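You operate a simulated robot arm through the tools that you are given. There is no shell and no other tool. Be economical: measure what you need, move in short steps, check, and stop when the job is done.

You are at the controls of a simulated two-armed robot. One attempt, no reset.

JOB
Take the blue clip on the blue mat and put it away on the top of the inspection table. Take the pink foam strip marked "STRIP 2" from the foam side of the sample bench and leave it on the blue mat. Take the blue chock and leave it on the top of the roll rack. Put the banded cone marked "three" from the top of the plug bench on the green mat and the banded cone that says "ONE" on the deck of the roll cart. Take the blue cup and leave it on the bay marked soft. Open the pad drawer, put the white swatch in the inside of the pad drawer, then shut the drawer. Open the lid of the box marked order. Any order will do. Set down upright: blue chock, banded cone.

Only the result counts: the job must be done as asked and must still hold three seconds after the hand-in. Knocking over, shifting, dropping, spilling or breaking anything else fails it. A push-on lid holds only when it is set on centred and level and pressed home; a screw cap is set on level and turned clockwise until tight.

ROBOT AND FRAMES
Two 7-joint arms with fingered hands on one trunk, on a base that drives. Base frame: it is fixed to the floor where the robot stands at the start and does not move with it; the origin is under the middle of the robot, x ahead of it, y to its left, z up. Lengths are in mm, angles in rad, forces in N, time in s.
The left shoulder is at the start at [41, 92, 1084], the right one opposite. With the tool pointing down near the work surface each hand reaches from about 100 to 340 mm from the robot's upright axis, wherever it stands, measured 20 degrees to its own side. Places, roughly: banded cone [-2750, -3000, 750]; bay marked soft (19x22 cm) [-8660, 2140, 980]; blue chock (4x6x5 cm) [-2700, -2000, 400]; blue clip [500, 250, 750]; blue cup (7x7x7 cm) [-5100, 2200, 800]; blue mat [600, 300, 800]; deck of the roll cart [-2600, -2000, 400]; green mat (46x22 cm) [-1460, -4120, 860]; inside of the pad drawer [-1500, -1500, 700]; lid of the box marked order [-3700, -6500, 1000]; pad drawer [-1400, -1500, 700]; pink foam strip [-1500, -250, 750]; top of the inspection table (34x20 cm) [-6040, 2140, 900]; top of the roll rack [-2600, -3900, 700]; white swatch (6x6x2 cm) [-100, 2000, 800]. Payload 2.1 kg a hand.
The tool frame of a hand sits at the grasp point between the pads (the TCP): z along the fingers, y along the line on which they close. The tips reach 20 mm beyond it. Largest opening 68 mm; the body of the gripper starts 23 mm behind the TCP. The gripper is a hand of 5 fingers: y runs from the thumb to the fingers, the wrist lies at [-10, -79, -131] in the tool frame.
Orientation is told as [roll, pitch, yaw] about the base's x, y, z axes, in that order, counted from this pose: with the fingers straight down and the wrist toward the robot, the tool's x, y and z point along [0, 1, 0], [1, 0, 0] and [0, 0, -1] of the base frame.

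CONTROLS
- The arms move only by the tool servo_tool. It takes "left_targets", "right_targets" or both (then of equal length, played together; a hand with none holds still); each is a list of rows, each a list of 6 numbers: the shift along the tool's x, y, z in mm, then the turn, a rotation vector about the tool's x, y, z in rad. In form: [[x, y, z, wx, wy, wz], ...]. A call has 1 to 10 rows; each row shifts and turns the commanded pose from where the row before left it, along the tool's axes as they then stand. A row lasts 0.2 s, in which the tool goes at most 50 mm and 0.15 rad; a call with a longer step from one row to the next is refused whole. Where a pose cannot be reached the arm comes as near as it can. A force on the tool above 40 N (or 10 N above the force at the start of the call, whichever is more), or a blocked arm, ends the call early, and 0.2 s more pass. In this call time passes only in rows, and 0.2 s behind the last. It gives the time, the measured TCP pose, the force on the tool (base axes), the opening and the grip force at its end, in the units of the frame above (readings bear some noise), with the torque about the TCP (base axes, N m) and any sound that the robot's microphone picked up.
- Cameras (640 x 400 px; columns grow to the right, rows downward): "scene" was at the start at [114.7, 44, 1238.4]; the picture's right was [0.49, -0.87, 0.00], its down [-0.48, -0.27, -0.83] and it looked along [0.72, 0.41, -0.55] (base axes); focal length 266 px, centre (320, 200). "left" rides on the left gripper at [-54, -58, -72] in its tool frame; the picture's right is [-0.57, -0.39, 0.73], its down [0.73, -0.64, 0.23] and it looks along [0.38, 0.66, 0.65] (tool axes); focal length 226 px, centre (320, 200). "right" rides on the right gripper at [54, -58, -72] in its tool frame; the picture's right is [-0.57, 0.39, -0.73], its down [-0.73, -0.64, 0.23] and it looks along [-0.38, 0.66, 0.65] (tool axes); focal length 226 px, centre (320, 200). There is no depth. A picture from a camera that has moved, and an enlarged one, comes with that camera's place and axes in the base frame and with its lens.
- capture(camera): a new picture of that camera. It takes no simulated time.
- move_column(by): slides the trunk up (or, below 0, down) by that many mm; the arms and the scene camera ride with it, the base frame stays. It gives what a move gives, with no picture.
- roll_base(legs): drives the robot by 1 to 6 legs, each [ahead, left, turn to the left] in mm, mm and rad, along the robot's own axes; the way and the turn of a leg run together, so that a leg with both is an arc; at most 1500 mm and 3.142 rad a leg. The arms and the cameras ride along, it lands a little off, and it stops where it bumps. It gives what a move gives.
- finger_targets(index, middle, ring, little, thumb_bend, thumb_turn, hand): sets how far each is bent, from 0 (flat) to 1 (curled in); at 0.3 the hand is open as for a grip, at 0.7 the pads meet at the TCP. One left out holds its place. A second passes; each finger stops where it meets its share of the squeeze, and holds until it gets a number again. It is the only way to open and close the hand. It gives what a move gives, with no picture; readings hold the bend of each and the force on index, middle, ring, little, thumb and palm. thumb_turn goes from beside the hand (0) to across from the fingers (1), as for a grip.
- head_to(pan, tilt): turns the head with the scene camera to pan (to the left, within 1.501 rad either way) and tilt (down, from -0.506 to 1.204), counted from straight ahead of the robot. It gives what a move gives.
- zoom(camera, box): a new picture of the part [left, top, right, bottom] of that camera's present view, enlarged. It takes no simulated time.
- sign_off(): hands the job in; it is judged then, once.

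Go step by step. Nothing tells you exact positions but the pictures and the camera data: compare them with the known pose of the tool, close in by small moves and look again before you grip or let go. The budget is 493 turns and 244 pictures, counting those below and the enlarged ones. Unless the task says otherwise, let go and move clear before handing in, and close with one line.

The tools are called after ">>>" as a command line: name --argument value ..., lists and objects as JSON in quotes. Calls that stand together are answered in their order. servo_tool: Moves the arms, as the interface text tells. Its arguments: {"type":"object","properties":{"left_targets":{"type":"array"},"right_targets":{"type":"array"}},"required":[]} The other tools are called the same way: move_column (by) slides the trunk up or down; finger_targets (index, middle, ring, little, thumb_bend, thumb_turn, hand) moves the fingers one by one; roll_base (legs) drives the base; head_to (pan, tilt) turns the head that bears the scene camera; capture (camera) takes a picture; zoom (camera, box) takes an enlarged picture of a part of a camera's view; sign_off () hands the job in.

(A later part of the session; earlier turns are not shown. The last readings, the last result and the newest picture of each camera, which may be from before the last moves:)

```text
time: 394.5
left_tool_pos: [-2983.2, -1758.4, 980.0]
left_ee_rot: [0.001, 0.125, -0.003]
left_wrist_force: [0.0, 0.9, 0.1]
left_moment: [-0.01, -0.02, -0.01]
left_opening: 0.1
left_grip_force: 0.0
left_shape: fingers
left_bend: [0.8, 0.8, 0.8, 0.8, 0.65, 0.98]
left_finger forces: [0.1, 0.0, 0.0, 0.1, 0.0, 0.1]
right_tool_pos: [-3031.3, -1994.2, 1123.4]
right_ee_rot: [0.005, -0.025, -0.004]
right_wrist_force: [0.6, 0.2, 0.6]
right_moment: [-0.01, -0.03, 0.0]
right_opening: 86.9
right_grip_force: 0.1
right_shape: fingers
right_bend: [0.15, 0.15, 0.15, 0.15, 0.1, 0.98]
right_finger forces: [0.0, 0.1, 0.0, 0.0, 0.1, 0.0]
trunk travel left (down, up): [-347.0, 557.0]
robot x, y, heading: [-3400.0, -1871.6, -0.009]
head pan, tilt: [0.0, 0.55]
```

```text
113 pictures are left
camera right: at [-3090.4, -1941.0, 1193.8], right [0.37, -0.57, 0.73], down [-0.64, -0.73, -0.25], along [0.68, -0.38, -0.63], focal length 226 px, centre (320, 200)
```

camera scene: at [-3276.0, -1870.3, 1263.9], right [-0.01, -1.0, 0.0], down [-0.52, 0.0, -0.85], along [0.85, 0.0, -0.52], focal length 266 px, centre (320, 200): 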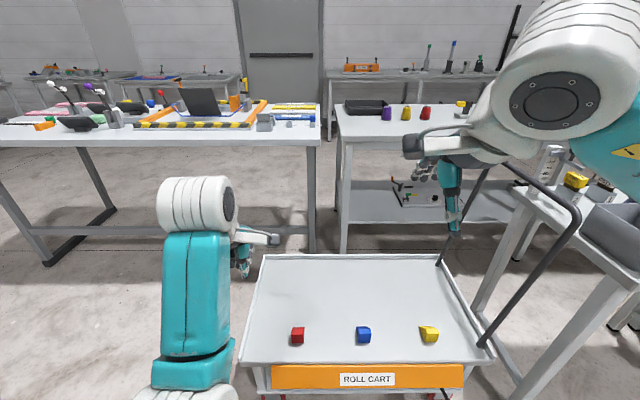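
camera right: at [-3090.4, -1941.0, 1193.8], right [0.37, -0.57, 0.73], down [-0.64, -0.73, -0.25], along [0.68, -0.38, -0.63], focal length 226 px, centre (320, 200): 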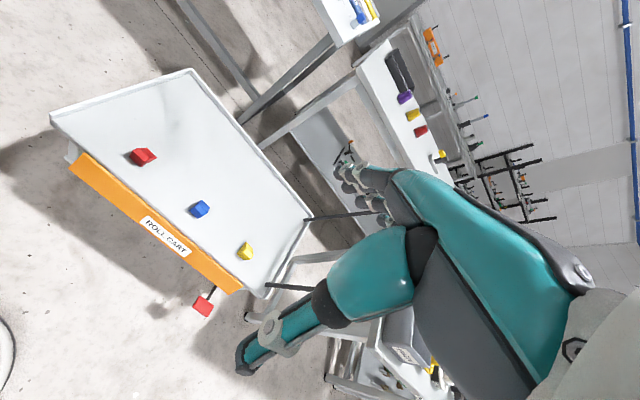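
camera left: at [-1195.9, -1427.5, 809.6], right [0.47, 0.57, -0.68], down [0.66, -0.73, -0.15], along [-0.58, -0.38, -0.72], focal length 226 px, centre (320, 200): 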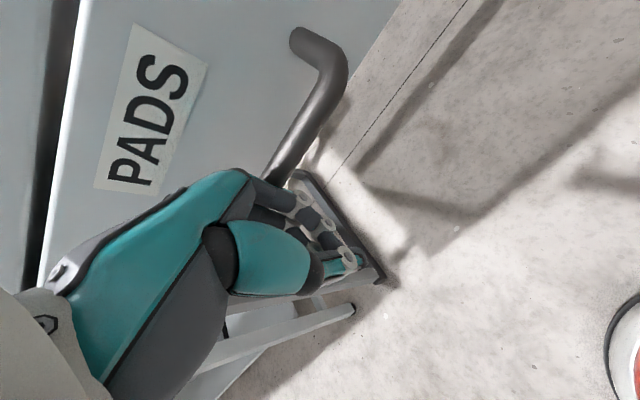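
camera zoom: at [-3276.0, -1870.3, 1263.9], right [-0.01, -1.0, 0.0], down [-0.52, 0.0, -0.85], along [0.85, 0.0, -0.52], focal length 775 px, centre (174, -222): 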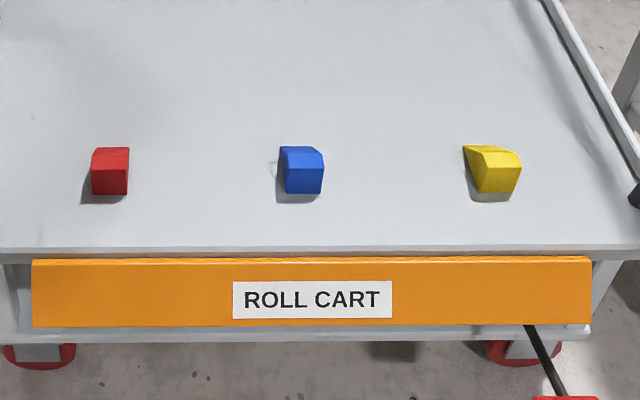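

The blue chock is at about [-2745, -2020, 405]. I drive closer and lower the trunk.

>>> roll_base --legs '[[200, -25, 0.009]]'

>>> move_column --by -335

>>> head_to --pan -0.25 --tilt 0.75

>>> capture --camera "scene"

>>> capture --camera "right"

```text
time: 396.1
left_tool_pos: [-2781.9, -1779.0, 979.3]
left_ee_rot: [0.002, 0.123, 0.009]
left_wrist_force: [-0.1, 0.0, 0.6]
left_moment: [0.04, 0.02, 0.01]
left_opening: 0.0
left_grip_force: 0.0
left_shape: fingers
left_bend: [0.8, 0.8, 0.8, 0.8, 0.65, 0.98]
left_finger forces: [0.0, 0.1, 0.0, 0.0, 0.1, 0.0]
right_tool_pos: [-2828.2, -2016.4, 1122.6]
right_ee_rot: [0.003, -0.025, 0.008]
right_wrist_force: [0.0, -0.1, 0.0]
right_moment: [0.05, 0.01, -0.02]
right_opening: 86.9
right_grip_force: 0.0
right_shape: fingers
right_bend: [0.15, 0.15, 0.15, 0.15, 0.1, 0.98]
right_finger forces: [0.1, 0.0, 0.1, 0.0, 0.0, 0.0]
trunk travel left (down, up): [-347.0, 557.0]
robot x, y, heading: [-3199.2, -1895.5, 0.005]
head pan, tilt: [0.0, 0.55]
```

```text
time: 399.4
left_tool_pos: [-2774.4, -1779.5, 612.8]
left_ee_rot: [0.002, 0.211, 0.008]
left_wrist_force: [0.2, -0.8, 1.0]
left_moment: [0.02, -0.01, 0.0]
left_opening: 0.1
left_grip_force: 0.1
left_shape: fingers
left_bend: [0.8, 0.8, 0.8, 0.8, 0.65, 0.98]
left_finger forces: [0.1, 0.0, 0.0, 0.0, 0.1, 0.1]
right_tool_pos: [-2827.9, -2015.5, 787.9]
right_ee_rot: [0.003, -0.024, 0.007]
right_wrist_force: [-0.2, -0.4, 0.8]
right_moment: [-0.02, -0.02, 0.01]
right_opening: 87.0
right_grip_force: 0.0
right_shape: fingers
right_bend: [0.15, 0.15, 0.15, 0.15, 0.1, 0.98]
right_finger forces: [0.1, 0.0, 0.0, 0.0, 0.0, 0.0]
trunk travel left (down, up): [-12.0, 892.0]
robot x, y, heading: [-3201.0, -1894.9, 0.003]
head pan, tilt: [0.0, 0.55]
```

```text
time: 400.2
left_tool_pos: [-2774.8, -1779.6, 612.8]
left_ee_rot: [0.001, 0.209, 0.008]
left_wrist_force: [1.1, 0.2, -0.2]
left_moment: [-0.03, 0.01, 0.03]
left_opening: 0.1
left_grip_force: 0.0
left_shape: fingers
left_bend: [0.8, 0.8, 0.8, 0.8, 0.65, 0.98]
left_finger forces: [0.0, 0.0, 0.1, 0.0, 0.1, 0.1]
right_tool_pos: [-2828.6, -2016.0, 788.2]
right_ee_rot: [0.004, -0.025, 0.006]
right_wrist_force: [0.2, -0.3, -0.8]
right_moment: [0.03, -0.01, 0.0]
right_opening: 86.9
right_grip_force: 0.0
right_shape: fingers
right_bend: [0.15, 0.15, 0.15, 0.15, 0.1, 0.98]
right_finger forces: [0.1, 0.0, 0.0, 0.1, 0.1, 0.0]
trunk travel left (down, up): [-12.0, 892.0]
robot x, y, heading: [-3200.3, -1894.4, -0.001]
head pan, tilt: [-0.25, 0.75]
```

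```text
112 pictures are left
camera scene: at [-3009.7, -1914.1, 904.8], right [-0.24, -0.97, 0.0], down [-0.66, 0.16, -0.73], along [0.71, -0.18, -0.68], focal length 266 px, centre (320, 200)
```

scene: 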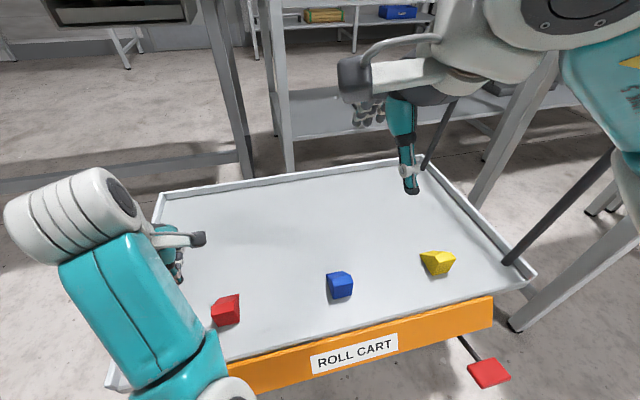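

```text
111 pictures are left
camera right: at [-2888.0, -1962.6, 858.8], right [0.37, -0.57, 0.73], down [-0.63, -0.74, -0.25], along [0.68, -0.37, -0.63], focal length 226 px, centre (320, 200)
```

right: 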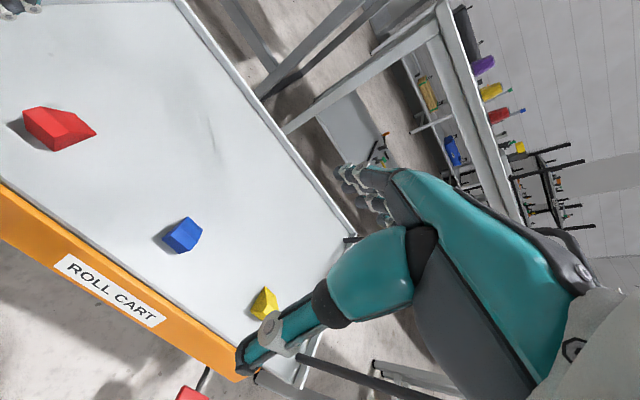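

>>> zoom --camera "right" --box '[130, 190, 240, 290]'

>>> zoom --camera "scene" --box '[290, 250, 390, 320]'

```text
4.00 times, centred on (185, 240) of right
camera zoom: at [-2888.0, -1962.6, 858.8], right [0.37, -0.57, 0.73], down [-0.63, -0.74, -0.25], along [0.68, -0.37, -0.63], focal length 904 px, centre (860, 40)
```

zoom: 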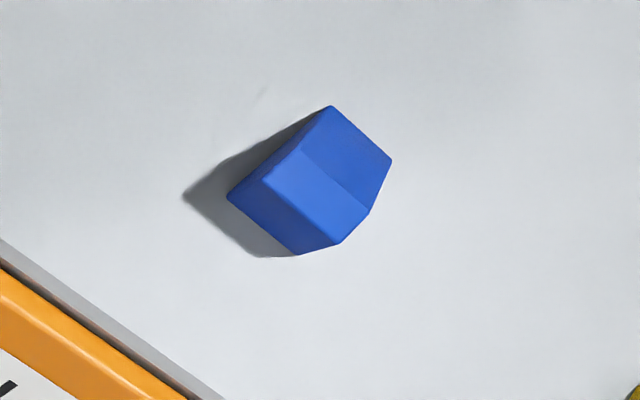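

```text
5.71 times, centred on (340, 285) of scene
camera zoom: at [-3009.7, -1914.1, 904.8], right [-0.24, -0.97, 0.0], down [-0.66, 0.16, -0.73], along [0.71, -0.18, -0.68], focal length 1522 px, centre (206, -286)
```

zoom: 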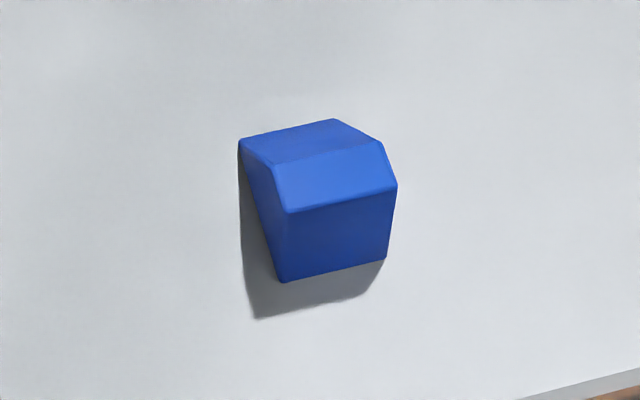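

The chock is 40 mm wide in y with its slope facing away, so I must grip across y. I turn the right hand by 90 degrees and tilt it slightly forward, then move the base.

>>> servo_tool --right_targets '[[0, 0, 0, 0, 0, -0.15], [0, 0, 0, 0, 0, -0.15], [0, 0, 0, 0, 0, -0.15], [0, 0, 0, 0, 0, -0.15], [0, 0, 0, 0, 0, -0.15], [0, 0, 0, 0, 0, -0.15], [0, 0, 0, 0, 0, -0.15], [0, 0, 0, 0, 0, -0.15], [0, 0, 0, 0, 0, -0.15], [0, 0, 0, 0, 0, -0.15]]'

>>> roll_base --legs '[[95, -112, 0]]'

```text
time: 402.4
left_tool_pos: [-2774.3, -1779.9, 612.5]
left_ee_rot: [0.002, 0.209, 0.009]
left_wrist_force: [0.4, 0.0, 0.1]
left_moment: [-0.02, -0.01, 0.0]
left_opening: 0.2
left_grip_force: 0.0
left_shape: fingers
left_bend: [0.8, 0.8, 0.8, 0.8, 0.65, 0.98]
left_finger forces: [0.0, 0.0, 0.0, 0.0, 0.1, 0.1]
right_tool_pos: [-2868.3, -1969.8, 810.7]
right_ee_rot: [-0.01, -0.016, 1.295]
right_wrist_force: [-0.2, -0.3, -0.7]
right_moment: [0.0, -0.04, -0.04]
right_opening: 87.0
right_grip_force: 0.0
right_shape: fingers
right_bend: [0.15, 0.15, 0.15, 0.15, 0.1, 0.98]
right_finger forces: [0.0, 0.0, 0.1, 0.1, 0.1, 0.0]
right hand out of reach, approached as far as the arm can: row 7, 8, 9, 10
trunk travel left (down, up): [-12.0, 892.0]
robot x, y, heading: [-3196.2, -1893.7, 0.008]
head pan, tilt: [-0.25, 0.75]
```

```text
time: 403.7
left_tool_pos: [-2679.7, -1890.1, 613.4]
left_ee_rot: [0.001, 0.211, 0.008]
left_wrist_force: [0.6, -0.5, -0.4]
left_moment: [-0.05, 0.01, -0.03]
left_opening: 0.0
left_grip_force: 0.0
left_shape: fingers
left_bend: [0.8, 0.8, 0.8, 0.8, 0.65, 0.98]
left_finger forces: [0.0, 0.1, 0.0, 0.0, 0.1, 0.0]
right_tool_pos: [-2771.8, -2081.4, 811.0]
right_ee_rot: [-0.008, -0.015, 1.293]
right_wrist_force: [0.4, 0.3, 0.0]
right_moment: [0.0, -0.01, 0.01]
right_opening: 87.1
right_grip_force: 0.0
right_shape: fingers
right_bend: [0.15, 0.15, 0.15, 0.15, 0.1, 0.98]
right_finger forces: [0.0, 0.1, 0.0, 0.0, 0.1, 0.0]
trunk travel left (down, up): [-12.0, 892.0]
robot x, y, heading: [-3102.0, -2006.9, -0.0]
head pan, tilt: [-0.25, 0.75]
```

>>> servo_tool --right_targets '[[0, 14, 40, 0, 0, 0], [0, 14, 40, 0, 0, 0], [0, 14, 40, 0, 0, 0], [0, 14, 40, 0, 0, 0], [0, 14, 40, 0, 0, 0], [0, 14, 40, 0, 0, 0], [-5, 14, 30, 0, 0, -0.07]]'

>>> capture --camera "right"

>>> capture --camera "scene"

```text
time: 405.3
left_tool_pos: [-2680.3, -1891.6, 612.7]
left_ee_rot: [0.001, 0.211, 0.008]
left_wrist_force: [0.1, -0.4, -0.6]
left_moment: [0.03, 0.0, -0.01]
left_opening: 0.0
left_grip_force: 0.1
left_shape: fingers
left_bend: [0.8, 0.8, 0.8, 0.8, 0.65, 0.98]
left_finger forces: [0.0, 0.0, 0.0, 0.0, 0.0, 0.0]
right_tool_pos: [-2771.7, -2028.2, 750.1]
right_ee_rot: [-0.009, -0.016, 1.339]
right_wrist_force: [0.2, -0.4, -0.1]
right_moment: [-0.02, 0.0, -0.02]
right_opening: 86.7
right_grip_force: 0.0
right_shape: fingers
right_bend: [0.15, 0.15, 0.15, 0.15, 0.1, 0.98]
right_finger forces: [0.0, 0.0, 0.1, 0.0, 0.0, 0.0]
right hand out of reach, approached as far as the arm can: row 1, 2, 3, 4, 5, 6, 7
trunk travel left (down, up): [-12.0, 892.0]
robot x, y, heading: [-3103.5, -2005.7, 0.004]
head pan, tilt: [-0.25, 0.75]
```

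```text
108 pictures are left
camera right: at [-2837.9, -2073.8, 820.3], right [0.63, 0.24, 0.74], down [0.57, -0.79, -0.23], along [0.53, 0.57, -0.63], focal length 226 px, centre (320, 200)
```

right: 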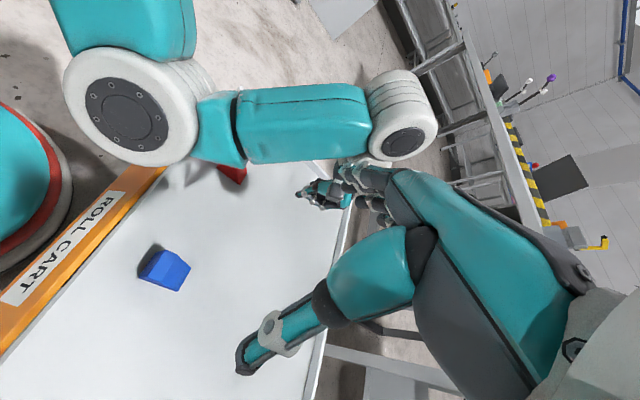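

```text
107 pictures are left
camera scene: at [-2914.1, -2025.6, 904.8], right [-0.24, -0.97, 0.0], down [-0.66, 0.17, -0.73], along [0.71, -0.18, -0.68], focal length 266 px, centre (320, 200)
```

scene: 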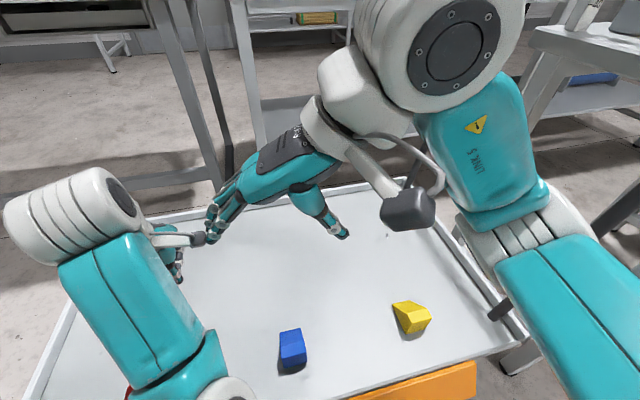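

The chock's front and back faces are both vertical (only the front top is bevelled), so gripping along x works after all. I raise and turn the hand back.

>>> servo_tool --right_targets '[[0, 0, -50, 0, 0, 0], [0, 0, -50, 0, 0, 0], [0, 0, -50, 0, 0, 0], [0, 0, 0, 0, 0, 0.15], [0, 0, 0, 0, 0, 0.15], [0, 0, 0, 0, 0, 0.15], [0, 0, 0, 0, 0, 0.15], [0, 0, 0, 0, 0, 0.15], [0, 0, 0, 0, 0, 0.15], [0, 0, 0, 0, 0, 0.15]]'

>>> servo_tool --right_targets '[[0, 0, 0, 0, 0, 0.15], [0, 0, 0, 0, 0, 0.15], [0, 0, 0, 0, 0, 0.15], [0, 0, 0, 0, 0, 0.07], [0, 0, 0, 0, 0, 0]]'

```text
time: 407.5
left_tool_pos: [-2680.1, -1890.5, 612.8]
left_ee_rot: [0.001, 0.21, 0.01]
left_wrist_force: [0.0, 0.5, 0.3]
left_moment: [0.0, 0.0, 0.03]
left_opening: 0.0
left_grip_force: 0.1
left_shape: fingers
left_bend: [0.8, 0.8, 0.8, 0.8, 0.65, 0.98]
left_finger forces: [0.0, 0.1, 0.0, 0.0, 0.0, 0.1]
right_tool_pos: [-2782.9, -2029.5, 896.0]
right_ee_rot: [0.009, -0.014, 0.31]
right_wrist_force: [-0.4, 0.6, 0.6]
right_moment: [0.0, 0.02, 0.01]
right_opening: 87.0
right_grip_force: 0.1
right_shape: fingers
right_bend: [0.15, 0.15, 0.15, 0.15, 0.1, 0.98]
right_finger forces: [0.0, 0.0, 0.0, 0.0, 0.1, 0.1]
right hand out of reach, approached as far as the arm can: row 3
trunk travel left (down, up): [-12.0, 892.0]
robot x, y, heading: [-3103.1, -2002.6, 0.005]
head pan, tilt: [-0.25, 0.75]
```

```text
time: 408.7
left_tool_pos: [-2678.3, -1890.4, 611.7]
left_ee_rot: [0.001, 0.208, 0.009]
left_wrist_force: [-0.1, 0.7, -0.4]
left_moment: [-0.01, 0.03, 0.0]
left_opening: 0.1
left_grip_force: 0.1
left_shape: fingers
left_bend: [0.8, 0.8, 0.8, 0.8, 0.65, 0.98]
left_finger forces: [0.1, 0.0, 0.0, 0.1, 0.0, 0.1]
right_tool_pos: [-2782.9, -2029.6, 896.5]
right_ee_rot: [0.014, -0.009, -0.208]
right_wrist_force: [0.7, 0.8, -0.4]
right_moment: [-0.05, -0.03, -0.02]
right_opening: 87.1
right_grip_force: 0.1
right_shape: fingers
right_bend: [0.15, 0.15, 0.15, 0.15, 0.1, 0.98]
right_finger forces: [0.1, 0.1, 0.0, 0.1, 0.1, 0.0]
trunk travel left (down, up): [-12.0, 892.0]
robot x, y, heading: [-3100.2, -2006.1, 0.006]
head pan, tilt: [-0.25, 0.75]
```

>>> roll_base --legs '[[0, 96, 0]]'

>>> servo_tool --right_targets '[[-16, 5, 20, 0, 0, -0.1], [-16, 5, 30, 0, 0, -0.1], [-16, 6, 35, 0, 0, 0], [-16, 6, 40, 0, 0, 0], [-16, 6, 40, 0, 0, 0], [-16, 6, 40, 0, 0, 0], [0, 10, 40, 0, 0, 0], [0, 10, 40, 0, 0, 0], [0, 5, 40, 0, 0, 0]]'

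>>> capture --camera "right"

```text
time: 409.9
left_tool_pos: [-2679.8, -1793.7, 612.9]
left_ee_rot: [0.001, 0.211, 0.005]
left_wrist_force: [0.0, 0.1, -0.1]
left_moment: [0.02, 0.0, 0.06]
left_opening: 0.1
left_grip_force: 0.0
left_shape: fingers
left_bend: [0.8, 0.8, 0.8, 0.8, 0.65, 0.98]
left_finger forces: [0.0, 0.1, 0.0, 0.0, 0.0, 0.1]
right_tool_pos: [-2782.5, -1932.1, 896.2]
right_ee_rot: [0.015, -0.011, -0.206]
right_wrist_force: [-0.3, -0.2, 0.7]
right_moment: [-0.03, 0.03, 0.01]
right_opening: 86.9
right_grip_force: 0.1
right_shape: fingers
right_bend: [0.15, 0.15, 0.15, 0.15, 0.1, 0.98]
right_finger forces: [0.0, 0.1, 0.1, 0.1, 0.1, 0.0]
trunk travel left (down, up): [-12.0, 892.0]
robot x, y, heading: [-3106.3, -1910.6, 0.009]
head pan, tilt: [-0.25, 0.75]
```

```text
time: 411.9
left_tool_pos: [-2681.0, -1794.6, 613.5]
left_ee_rot: [0.002, 0.211, 0.01]
left_wrist_force: [-1.2, 0.3, -0.6]
left_moment: [0.01, 0.0, 0.0]
left_opening: 0.0
left_grip_force: 0.1
left_shape: fingers
left_bend: [0.8, 0.8, 0.8, 0.8, 0.65, 0.98]
left_finger forces: [0.0, 0.0, 0.0, 0.0, 0.1, 0.1]
right_tool_pos: [-2725.7, -2025.2, 571.6]
right_ee_rot: [0.011, -0.014, -0.006]
right_wrist_force: [0.3, -0.1, 0.4]
right_moment: [0.0, 0.03, 0.01]
right_opening: 87.0
right_grip_force: 0.0
right_shape: fingers
right_bend: [0.15, 0.15, 0.15, 0.15, 0.1, 0.98]
right_finger forces: [0.0, 0.0, 0.1, 0.0, 0.0, 0.0]
trunk travel left (down, up): [-12.0, 892.0]
robot x, y, heading: [-3101.7, -1908.3, 0.01]
head pan, tilt: [-0.25, 0.75]
```

```text
106 pictures are left
camera right: at [-2783.7, -1971.5, 643.6], right [0.37, -0.58, 0.73], down [-0.64, -0.73, -0.25], along [0.67, -0.37, -0.64], focal length 226 px, centre (320, 200)
```

right: 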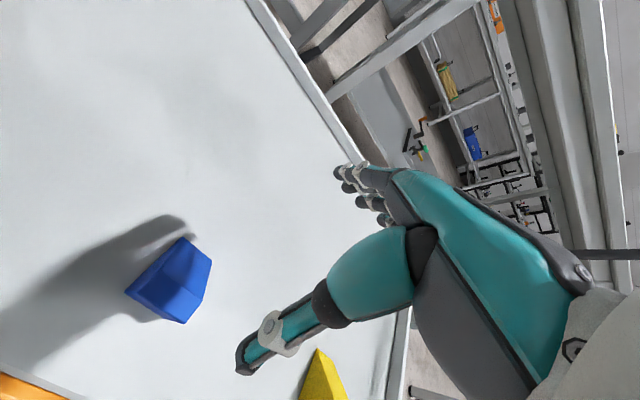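

The hand is over the chock. I lower more and re-measure.

>>> servo_tool --right_targets '[[-1, -3, 30, 0, 0, 0], [-1, -4, 30, 0, 0, 0], [0, 0, 30, 0, 0, 0]]'

>>> capture --camera "right"

>>> capture --camera "scene"

```text
time: 412.7
left_tool_pos: [-2680.4, -1793.8, 612.7]
left_ee_rot: [0.004, 0.21, 0.009]
left_wrist_force: [-0.2, 0.3, 0.1]
left_moment: [0.02, -0.02, -0.02]
left_opening: 0.0
left_grip_force: 0.0
left_shape: fingers
left_bend: [0.8, 0.8, 0.8, 0.8, 0.65, 0.98]
left_finger forces: [0.1, 0.1, 0.0, 0.0, 0.0, 0.0]
right_tool_pos: [-2731.2, -2023.3, 485.7]
right_ee_rot: [0.019, -0.013, 0.001]
right_wrist_force: [0.3, 0.1, -0.6]
right_moment: [0.02, 0.03, -0.02]
right_opening: 87.1
right_grip_force: 0.0
right_shape: fingers
right_bend: [0.15, 0.15, 0.15, 0.15, 0.1, 0.98]
right_finger forces: [0.1, 0.1, 0.0, 0.0, 0.1, 0.0]
right hand out of reach, approached as far as the arm can: row 3
trunk travel left (down, up): [-12.0, 892.0]
robot x, y, heading: [-3103.7, -1910.8, 0.007]
head pan, tilt: [-0.25, 0.75]
```

```text
105 pictures are left
camera right: at [-2789.9, -1970.2, 558.2], right [0.38, -0.58, 0.72], down [-0.64, -0.73, -0.25], along [0.67, -0.36, -0.64], focal length 226 px, centre (320, 200)
```

right: 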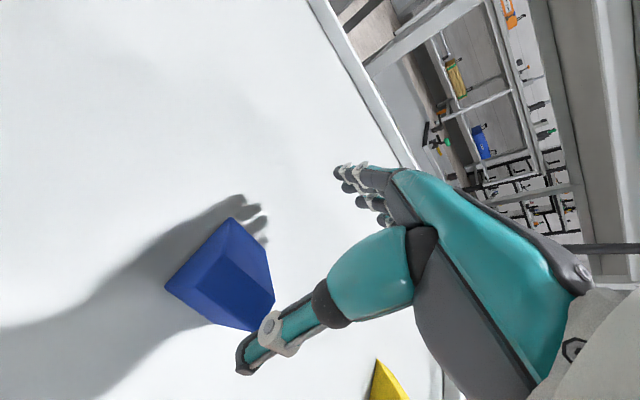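

```text
104 pictures are left
camera scene: at [-2914.7, -1929.1, 904.8], right [-0.24, -0.97, 0.0], down [-0.66, 0.17, -0.73], along [0.71, -0.18, -0.68], focal length 266 px, centre (320, 200)
```

scene: 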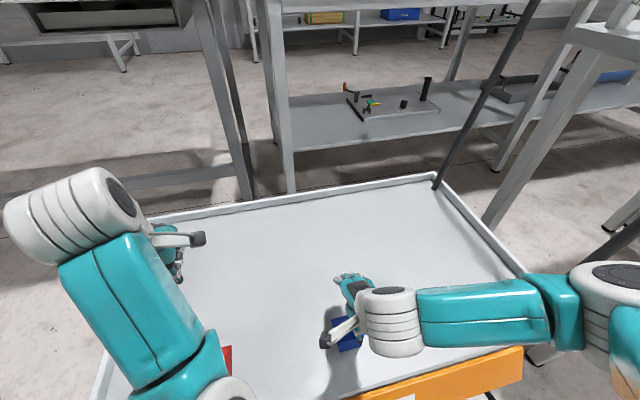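

>>> zoom --camera "right" --box '[140, 190, 300, 350]'

>>> zoom --camera "scene" --box '[300, 260, 400, 370]'

```text
2.50 times, centred on (220, 270) of right
camera zoom: at [-2789.9, -1970.2, 558.2], right [0.38, -0.58, 0.72], down [-0.64, -0.73, -0.25], along [0.67, -0.36, -0.64], focal length 565 px, centre (570, 25)
```

zoom: 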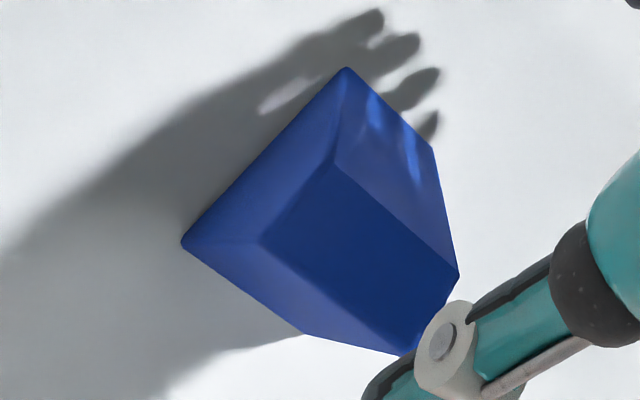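

```text
3.64 times, centred on (350, 315) of scene
camera zoom: at [-2914.7, -1929.1, 904.8], right [-0.24, -0.97, 0.0], down [-0.66, 0.17, -0.73], along [0.71, -0.18, -0.68], focal length 968 px, centre (211, -218)
```

zoom: 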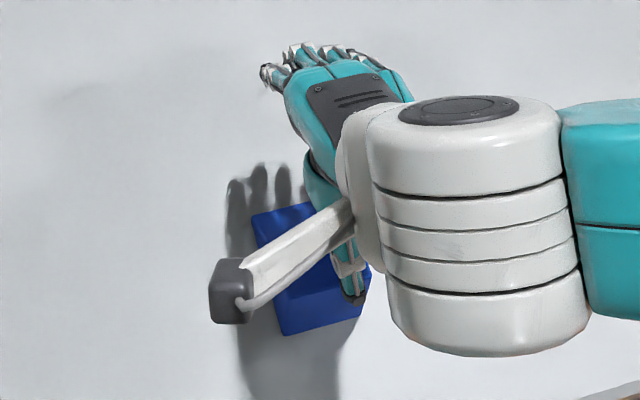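

The chock is a wedge whose slope faces away, so the grip must be across y. I'll turn the robot 45 degrees and use the left hand turned the other 45 degrees. First I raise the right arm and reposition.

>>> servo_tool --right_targets '[[0, 0, -45, 0, 0, 0], [0, 0, -45, 0, 0, 0], [0, 0, -45, 0, 0, 0], [0, 0, -45, 0, 0, 0], [0, 0, -45, 0, 0, 0], [0, 0, -45, 0, 0, 0], [0, 0, -45, 0, 0, 0]]'

>>> finger_targets --hand "left" --index 0.3 --middle 0.3 --ring 0.3 --little 0.3 --thumb_bend 0.3

>>> roll_base --legs '[[-12, 104, 0], [0, 0, -0.8]]'

```text
time: 414.3
left_tool_pos: [-2679.3, -1794.6, 613.0]
left_ee_rot: [0.001, 0.21, 0.007]
left_wrist_force: [0.4, 0.8, 1.2]
left_moment: [0.01, 0.0, 0.0]
left_opening: 0.0
left_grip_force: 0.0
left_shape: fingers
left_bend: [0.8, 0.8, 0.8, 0.8, 0.65, 0.98]
left_finger forces: [0.0, 0.0, 0.0, 0.1, 0.0, 0.0]
right_tool_pos: [-2734.8, -2030.5, 796.0]
right_ee_rot: [0.012, -0.013, -0.006]
right_wrist_force: [0.3, -0.3, 0.1]
right_moment: [0.0, 0.04, 0.04]
right_opening: 86.9
right_grip_force: 0.1
right_shape: fingers
right_bend: [0.15, 0.15, 0.15, 0.15, 0.1, 0.98]
right_finger forces: [0.0, 0.0, 0.1, 0.0, 0.1, 0.0]
trunk travel left (down, up): [-12.0, 892.0]
robot x, y, heading: [-3100.9, -1911.2, 0.007]
head pan, tilt: [-0.25, 0.75]
```

```text
time: 415.3
left_tool_pos: [-2680.1, -1794.2, 612.3]
left_ee_rot: [0.002, 0.209, 0.01]
left_wrist_force: [-0.2, 0.6, -0.5]
left_moment: [0.01, -0.04, 0.03]
left_opening: 62.3
left_grip_force: 0.2
left_shape: fingers
left_bend: [0.3, 0.3, 0.3, 0.3, 0.3, 0.98]
left_finger forces: [0.0, 0.0, 0.0, 0.0, 0.0, 0.0]
right_tool_pos: [-2734.2, -2030.9, 796.7]
right_ee_rot: [0.011, -0.012, -0.006]
right_wrist_force: [-0.1, 0.3, 0.7]
right_moment: [0.0, 0.02, 0.0]
right_opening: 86.8
right_grip_force: 0.1
right_shape: fingers
right_bend: [0.15, 0.15, 0.15, 0.15, 0.1, 0.98]
right_finger forces: [0.0, 0.1, 0.0, 0.0, 0.0, 0.0]
trunk travel left (down, up): [-12.0, 892.0]
robot x, y, heading: [-3099.4, -1911.0, 0.005]
head pan, tilt: [-0.25, 0.75]
```

```text
time: 418.5
left_tool_pos: [-2738.9, -2030.0, 613.1]
left_ee_rot: [0.001, 0.21, -0.794]
left_wrist_force: [-0.2, 0.2, 0.3]
left_moment: [-0.03, -0.06, 0.03]
left_opening: 62.1
left_grip_force: 0.1
left_shape: fingers
left_bend: [0.3, 0.3, 0.3, 0.3, 0.3, 0.98]
left_finger forces: [0.0, 0.1, 0.0, 0.0, 0.0, 0.0]
right_tool_pos: [-2947.3, -2154.4, 796.2]
right_ee_rot: [0.012, -0.014, -0.81]
right_wrist_force: [0.2, 1.1, 0.4]
right_moment: [-0.03, 0.02, -0.01]
right_opening: 87.0
right_grip_force: 0.1
right_shape: fingers
right_bend: [0.15, 0.15, 0.15, 0.15, 0.1, 0.98]
right_finger forces: [0.1, 0.0, 0.0, 0.1, 0.0, 0.1]
trunk travel left (down, up): [-12.0, 892.0]
robot x, y, heading: [-3119.1, -1805.0, -0.794]
head pan, tilt: [-0.25, 0.75]
```

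>>> servo_tool --left_targets '[[0, 0, 0, -0.105, 0, 0], [0, 0, 0, -0.105, 0, 0], [0, 0, 0, 0, 0, 0.13], [0, 0, 0, 0, 0, 0.13], [0, 0, 0, 0, 0, 0.13], [0, 0, 0, 0, 0, 0.13], [0, 0, 0, 0, 0, 0.13], [0, 0, 0, 0, 0, 0.126]]'

>>> capture --camera "left"

```text
time: 420.3
left_tool_pos: [-2738.1, -2030.9, 612.5]
left_ee_rot: [0.001, 0.001, -1.572]
left_wrist_force: [-0.4, -0.5, 0.6]
left_moment: [-0.05, 0.01, 0.0]
left_opening: 62.2
left_grip_force: 0.0
left_shape: fingers
left_bend: [0.3, 0.3, 0.3, 0.3, 0.3, 0.98]
left_finger forces: [0.0, 0.0, 0.0, 0.0, 0.0, 0.1]
right_tool_pos: [-2946.3, -2155.8, 794.9]
right_ee_rot: [0.012, -0.012, -0.81]
right_wrist_force: [-1.0, -0.5, -0.1]
right_moment: [0.0, 0.0, -0.02]
right_opening: 86.8
right_grip_force: 0.1
right_shape: fingers
right_bend: [0.15, 0.15, 0.15, 0.15, 0.1, 0.98]
right_finger forces: [0.0, 0.0, 0.1, 0.0, 0.0, 0.0]
trunk travel left (down, up): [-12.0, 892.0]
robot x, y, heading: [-3119.9, -1808.7, -0.794]
head pan, tilt: [-0.25, 0.75]
```

```text
101 pictures are left
camera left: at [-2793.4, -1970.5, 684.4], right [-0.56, 0.39, -0.73], down [0.73, 0.64, -0.23], along [0.38, -0.66, -0.65], focal length 226 px, centre (320, 200)
```

left: 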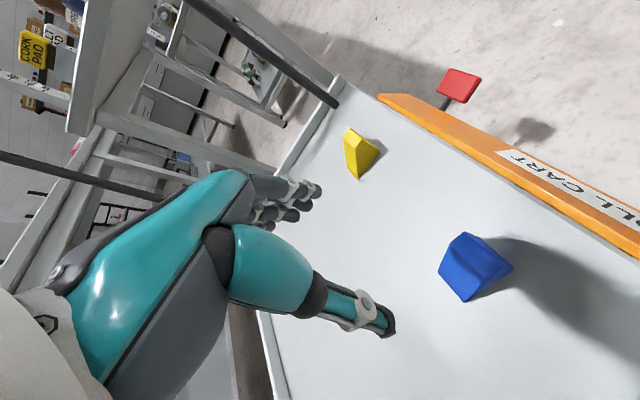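

Now the left hand is square to the chock, which spans x -2765..-2706 and y -2039..-2002. I centre and lower.

>>> servo_tool --left_targets '[[-4, -11, 30, 0, 0, 0], [0, 0, 40, 0, 0, 0], [0, 0, 40, 0, 0, 0], [0, 0, 35, 0, 0, 0], [0, 0, 15, 0, 0, 0]]'

>>> capture --camera "left"

```text
time: 421.5
left_tool_pos: [-2742.7, -2019.0, 452.3]
left_ee_rot: [0.001, 0.003, -1.569]
left_wrist_force: [0.0, -0.3, -0.1]
left_moment: [0.01, 0.02, -0.01]
left_opening: 62.4
left_grip_force: 0.1
left_shape: fingers
left_bend: [0.3, 0.3, 0.3, 0.3, 0.3, 0.98]
left_finger forces: [0.0, 0.0, 0.0, 0.0, 0.1, 0.1]
right_tool_pos: [-2945.6, -2154.9, 795.4]
right_ee_rot: [0.011, -0.012, -0.811]
right_wrist_force: [0.2, 1.3, 0.4]
right_moment: [-0.02, 0.01, 0.02]
right_opening: 86.9
right_grip_force: 0.1
right_shape: fingers
right_bend: [0.15, 0.15, 0.15, 0.15, 0.1, 0.98]
right_finger forces: [0.1, 0.0, 0.1, 0.0, 0.0, 0.0]
trunk travel left (down, up): [-12.0, 892.0]
robot x, y, heading: [-3114.8, -1803.5, -0.798]
head pan, tilt: [-0.25, 0.75]
```

```text
100 pictures are left
camera left: at [-2797.2, -1959.6, 524.0], right [-0.56, 0.39, -0.73], down [0.73, 0.64, -0.23], along [0.38, -0.66, -0.65], focal length 226 px, centre (320, 200)
```

left: 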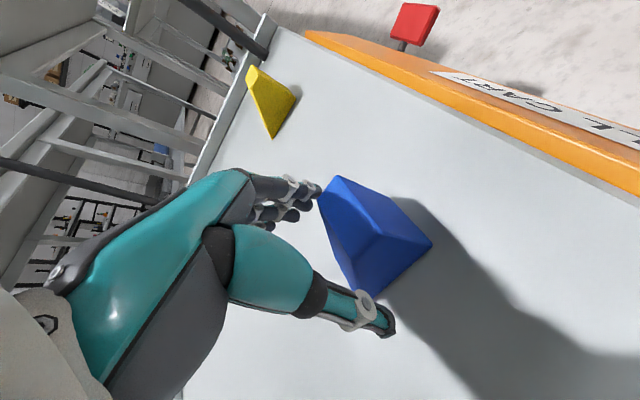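

Straddled with clearance on both sides. I lower to the deck and close.

>>> servo_tool --left_targets '[[-4, 2, 15, 0, 0, 0], [0, 0, 12, 0, 0, 0], [0, 0, 8, 0, 0, 0], [0, 0, 4, 0, 0, 0]]'

>>> finger_targets --hand "left" --index 0.55 --middle 0.55 --ring 0.55 --little 0.55 --thumb_bend 0.55

>>> capture --camera "left"

```text
time: 422.4
left_tool_pos: [-2744.5, -2022.6, 422.0]
left_ee_rot: [0.01, -0.011, -1.567]
left_wrist_force: [-1.1, 8.3, 30.0]
left_moment: [0.4, 0.16, -0.02]
left_opening: 67.4
left_grip_force: 15.2
left_shape: fingers
left_bend: [0.3, 0.3, 0.3, 0.3, 0.3, 0.95]
left_finger forces: [1.0, 0.0, 0.1, 0.0, 29.2, 0.1]
right_tool_pos: [-2948.6, -2153.1, 797.8]
right_ee_rot: [0.016, -0.016, -0.81]
right_wrist_force: [-0.5, -0.1, 0.8]
right_moment: [0.01, -0.01, -0.02]
right_opening: 86.9
right_grip_force: 0.1
right_shape: fingers
right_bend: [0.15, 0.15, 0.15, 0.15, 0.1, 0.98]
right_finger forces: [0.1, 0.0, 0.1, 0.0, 0.0, 0.1]
trunk travel left (down, up): [-12.0, 892.0]
robot x, y, heading: [-3119.6, -1804.8, -0.794]
head pan, tilt: [-0.25, 0.75]
stopped in row 4 (left hand): the force on the tool passed its limit at 45 N (the readings are from after the stop); the commanded pose is now the measured one
```

```text
time: 422.9
left_tool_pos: [-2742.6, -2023.4, 422.4]
left_ee_rot: [0.01, -0.02, -1.568]
left_wrist_force: [-0.3, 7.8, 27.9]
left_moment: [0.16, 0.16, -0.2]
left_opening: 37.4
left_grip_force: 21.6
left_shape: fingers
left_bend: [0.49, 0.51, 0.52, 0.55, 0.54, 0.96]
left_finger forces: [8.2, 6.0, 1.1, 0.1, 27.8, 0.0]
right_tool_pos: [-2947.2, -2153.5, 797.5]
right_ee_rot: [0.015, -0.014, -0.808]
right_wrist_force: [-0.1, 0.2, 0.3]
right_moment: [-0.01, 0.03, 0.0]
right_opening: 87.1
right_grip_force: 0.1
right_shape: fingers
right_bend: [0.15, 0.15, 0.15, 0.15, 0.1, 0.98]
right_finger forces: [0.1, 0.0, 0.0, 0.1, 0.1, 0.0]
trunk travel left (down, up): [-12.0, 892.0]
robot x, y, heading: [-3114.7, -1804.8, -0.793]
head pan, tilt: [-0.25, 0.75]
stopped (left hand): the force on the tool passed its limit at 43 N (the readings are from after the stop); the commanded pose is now the measured one
```

```text
99 pictures are left
camera left: at [-2799.0, -1962.8, 492.5], right [-0.56, 0.37, -0.74], down [0.73, 0.64, -0.23], along [0.39, -0.67, -0.63], focal length 226 px, centre (320, 200)
```

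left: 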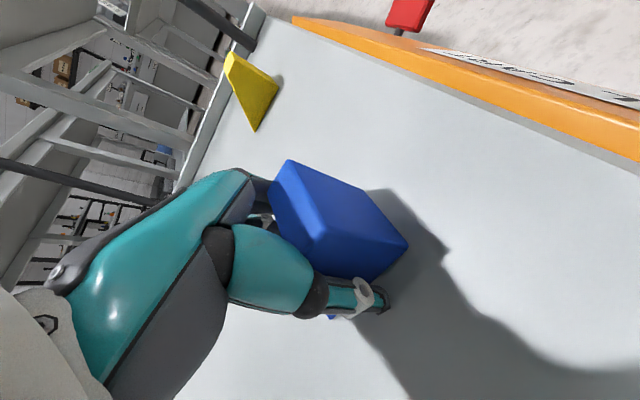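

Gripped. I firm the grip and lift slightly.

>>> servo_tool --left_targets '[[0, 0, -4, 0, 0, 0]]'

>>> finger_targets --hand "left" --index 0.65 --middle 0.65 --ring 0.65 --little 0.6 --thumb_bend 0.65

>>> servo_tool --left_targets '[[0, 0, -10, 0, 0, 0], [0, 0, -30, 0, 0, 0], [0, 0, -30, 0, 0, 0]]'

>>> capture --camera "left"

```text
time: 423.3
left_tool_pos: [-2744.0, -2023.1, 423.1]
left_ee_rot: [0.007, -0.011, -1.57]
left_wrist_force: [0.8, 0.5, 0.8]
left_moment: [0.06, 0.05, -0.08]
left_opening: 34.8
left_grip_force: 14.3
left_shape: fingers
left_bend: [0.49, 0.52, 0.52, 0.55, 0.54, 0.97]
left_finger forces: [10.6, 1.4, 1.3, 0.0, 14.7, 0.0]
right_tool_pos: [-2946.6, -2154.7, 796.2]
right_ee_rot: [0.013, -0.012, -0.807]
right_wrist_force: [0.5, -0.8, -0.9]
right_moment: [-0.02, 0.03, 0.0]
right_opening: 86.8
right_grip_force: 0.0
right_shape: fingers
right_bend: [0.15, 0.15, 0.15, 0.15, 0.1, 0.98]
right_finger forces: [0.0, 0.0, 0.1, 0.1, 0.1, 0.1]
trunk travel left (down, up): [-12.0, 892.0]
robot x, y, heading: [-3119.0, -1802.6, -0.799]
head pan, tilt: [-0.25, 0.75]
```

```text
time: 424.3
left_tool_pos: [-2743.8, -2024.3, 424.1]
left_ee_rot: [0.007, -0.012, -1.568]
left_wrist_force: [-0.5, 0.1, -0.3]
left_moment: [0.05, 0.02, 0.0]
left_opening: 32.2
left_grip_force: 21.1
left_shape: fingers
left_bend: [0.51, 0.56, 0.56, 0.6, 0.55, 0.95]
left_finger forces: [13.9, 4.2, 3.7, 0.0, 21.2, 0.1]
right_tool_pos: [-2946.0, -2154.2, 795.0]
right_ee_rot: [0.013, -0.011, -0.808]
right_wrist_force: [-0.7, -0.1, -0.1]
right_moment: [0.0, 0.02, 0.01]
right_opening: 86.8
right_grip_force: 0.0
right_shape: fingers
right_bend: [0.15, 0.15, 0.15, 0.15, 0.1, 0.98]
right_finger forces: [0.0, 0.0, 0.0, 0.0, 0.0, 0.1]
trunk travel left (down, up): [-12.0, 892.0]
robot x, y, heading: [-3116.1, -1805.4, -0.797]
head pan, tilt: [-0.25, 0.75]
```

```text
time: 425.1
left_tool_pos: [-2744.5, -2022.0, 494.6]
left_ee_rot: [0.009, -0.013, -1.567]
left_wrist_force: [-0.3, -0.4, -1.3]
left_moment: [-0.01, 0.02, 0.01]
left_opening: 32.0
left_grip_force: 20.6
left_shape: fingers
left_bend: [0.51, 0.56, 0.56, 0.6, 0.54, 0.95]
left_finger forces: [13.5, 3.9, 3.6, 0.0, 20.7, 0.0]
right_tool_pos: [-2946.6, -2154.9, 796.3]
right_ee_rot: [0.013, -0.013, -0.808]
right_wrist_force: [0.1, 0.0, 0.1]
right_moment: [0.0, -0.05, 0.0]
right_opening: 87.1
right_grip_force: 0.1
right_shape: fingers
right_bend: [0.15, 0.15, 0.15, 0.15, 0.1, 0.98]
right_finger forces: [0.1, 0.0, 0.0, 0.1, 0.0, 0.0]
trunk travel left (down, up): [-12.0, 892.0]
robot x, y, heading: [-3115.6, -1805.1, -0.798]
head pan, tilt: [-0.25, 0.75]
```

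```text
98 pictures are left
camera left: at [-2799.5, -1961.9, 565.6], right [-0.56, 0.38, -0.74], down [0.73, 0.64, -0.23], along [0.38, -0.67, -0.63], focal length 226 px, centre (320, 200)
```

left: 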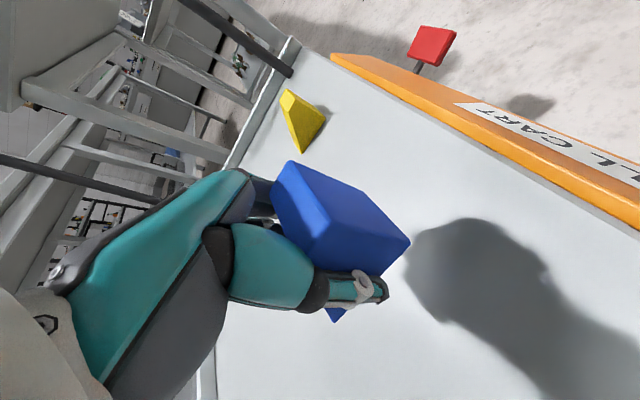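

The chock is held upright. I raise the trunk, back off, and go to the plug bench, facing it.

>>> move_column --by 330

>>> roll_base --legs '[[-320, 0, 0], [0, 0, 0.797], [0, -1400, 0]]'

>>> head_to --pan 0.0 --tilt 0.5

>>> capture --camera "scene"

```text
time: 428.4
left_tool_pos: [-2743.7, -2022.7, 824.1]
left_ee_rot: [0.007, -0.013, -1.567]
left_wrist_force: [0.1, 0.4, -0.7]
left_moment: [0.02, -0.01, -0.02]
left_opening: 31.5
left_grip_force: 20.2
left_shape: fingers
left_bend: [0.51, 0.57, 0.56, 0.6, 0.54, 0.95]
left_finger forces: [12.9, 3.8, 3.4, 0.1, 20.1, 0.0]
right_tool_pos: [-2946.8, -2154.9, 1125.8]
right_ee_rot: [0.012, -0.013, -0.808]
right_wrist_force: [0.1, -0.6, -0.2]
right_moment: [0.01, 0.01, -0.01]
right_opening: 87.0
right_grip_force: 0.1
right_shape: fingers
right_bend: [0.15, 0.15, 0.15, 0.15, 0.1, 0.98]
right_finger forces: [0.0, 0.1, 0.0, 0.0, 0.0, 0.0]
trunk travel left (down, up): [-342.0, 562.0]
robot x, y, heading: [-3115.1, -1807.4, -0.795]
head pan, tilt: [-0.25, 0.75]
```

```text
time: 439.2
left_tool_pos: [-2910.2, -2851.4, 825.3]
left_ee_rot: [0.008, -0.011, -0.754]
left_wrist_force: [-0.3, 0.0, -0.8]
left_moment: [0.01, -0.03, 0.0]
left_opening: 31.6
left_grip_force: 19.9
left_shape: fingers
left_bend: [0.52, 0.57, 0.57, 0.6, 0.54, 0.95]
left_finger forces: [12.7, 4.0, 3.5, 0.0, 19.8, 0.0]
right_tool_pos: [-2953.9, -3089.0, 1126.3]
right_ee_rot: [0.012, -0.012, 0.006]
right_wrist_force: [-0.5, 0.5, 0.2]
right_moment: [-0.01, 0.01, 0.0]
right_opening: 86.4
right_grip_force: 0.0
right_shape: fingers
right_bend: [0.15, 0.15, 0.15, 0.15, 0.1, 0.98]
right_finger forces: [0.0, 0.0, 0.0, 0.0, 0.0, 0.0]
trunk travel left (down, up): [-342.0, 562.0]
robot x, y, heading: [-3324.3, -2970.7, 0.017]
head pan, tilt: [-0.25, 0.75]
```

```text
time: 439.9
left_tool_pos: [-2910.2, -2851.7, 824.7]
left_ee_rot: [0.007, -0.013, -0.753]
left_wrist_force: [-0.3, 0.1, -2.0]
left_moment: [0.04, 0.02, -0.01]
left_opening: 31.7
left_grip_force: 19.7
left_shape: fingers
left_bend: [0.52, 0.57, 0.57, 0.6, 0.54, 0.95]
left_finger forces: [12.6, 3.9, 3.5, 0.0, 19.9, 0.1]
right_tool_pos: [-2952.5, -3089.1, 1126.1]
right_ee_rot: [0.013, -0.012, 0.004]
right_wrist_force: [0.4, -0.1, -0.2]
right_moment: [0.02, 0.01, 0.01]
right_opening: 87.0
right_grip_force: 0.1
right_shape: fingers
right_bend: [0.15, 0.15, 0.15, 0.15, 0.1, 0.98]
right_finger forces: [0.0, 0.0, 0.1, 0.0, 0.0, 0.0]
trunk travel left (down, up): [-342.0, 562.0]
robot x, y, heading: [-3323.0, -2970.5, 0.013]
head pan, tilt: [0.0, 0.499]
```

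```text
97 pictures are left
camera scene: at [-3197.7, -2970.3, 1263.4], right [0.02, -1.0, 0.0], down [-0.48, -0.01, -0.88], along [0.88, 0.01, -0.48], focal length 266 px, centre (320, 200)
```

scene: 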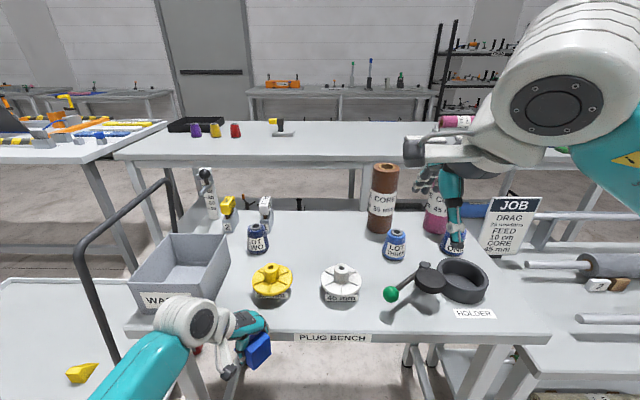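

I see the plug bench with blue-and-white banded cones labelled by lot. I zoom in to read them.

>>> zoom --camera "scene" --box '[230, 190, 490, 310]'

>>> capture --camera "right"

```text
2.46 times, centred on (360, 250) of scene
camera zoom: at [-3197.7, -2970.3, 1263.4], right [0.02, -1.0, 0.0], down [-0.48, -0.01, -0.88], along [0.88, 0.01, -0.48], focal length 656 px, centre (222, 77)
```

zoom: 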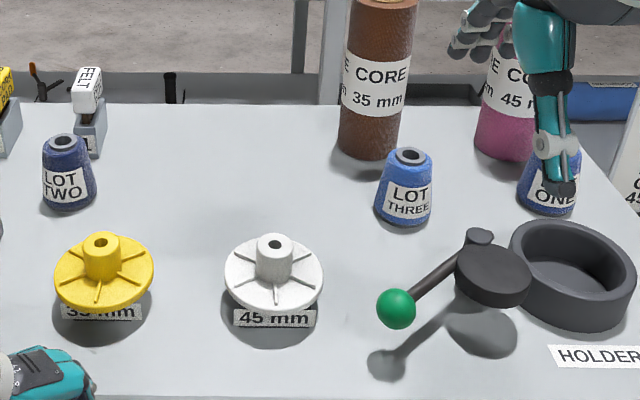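

```text
95 pictures are left
camera right: at [-3012.3, -3036.7, 1198.3], right [0.38, -0.57, 0.73], down [-0.63, -0.73, -0.25], along [0.67, -0.37, -0.64], focal length 226 px, centre (320, 200)
```

right: 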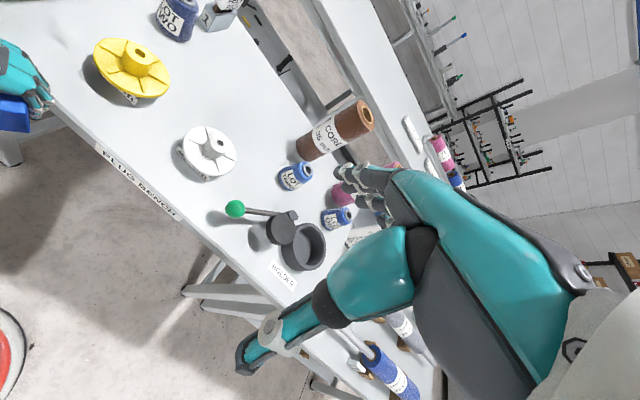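

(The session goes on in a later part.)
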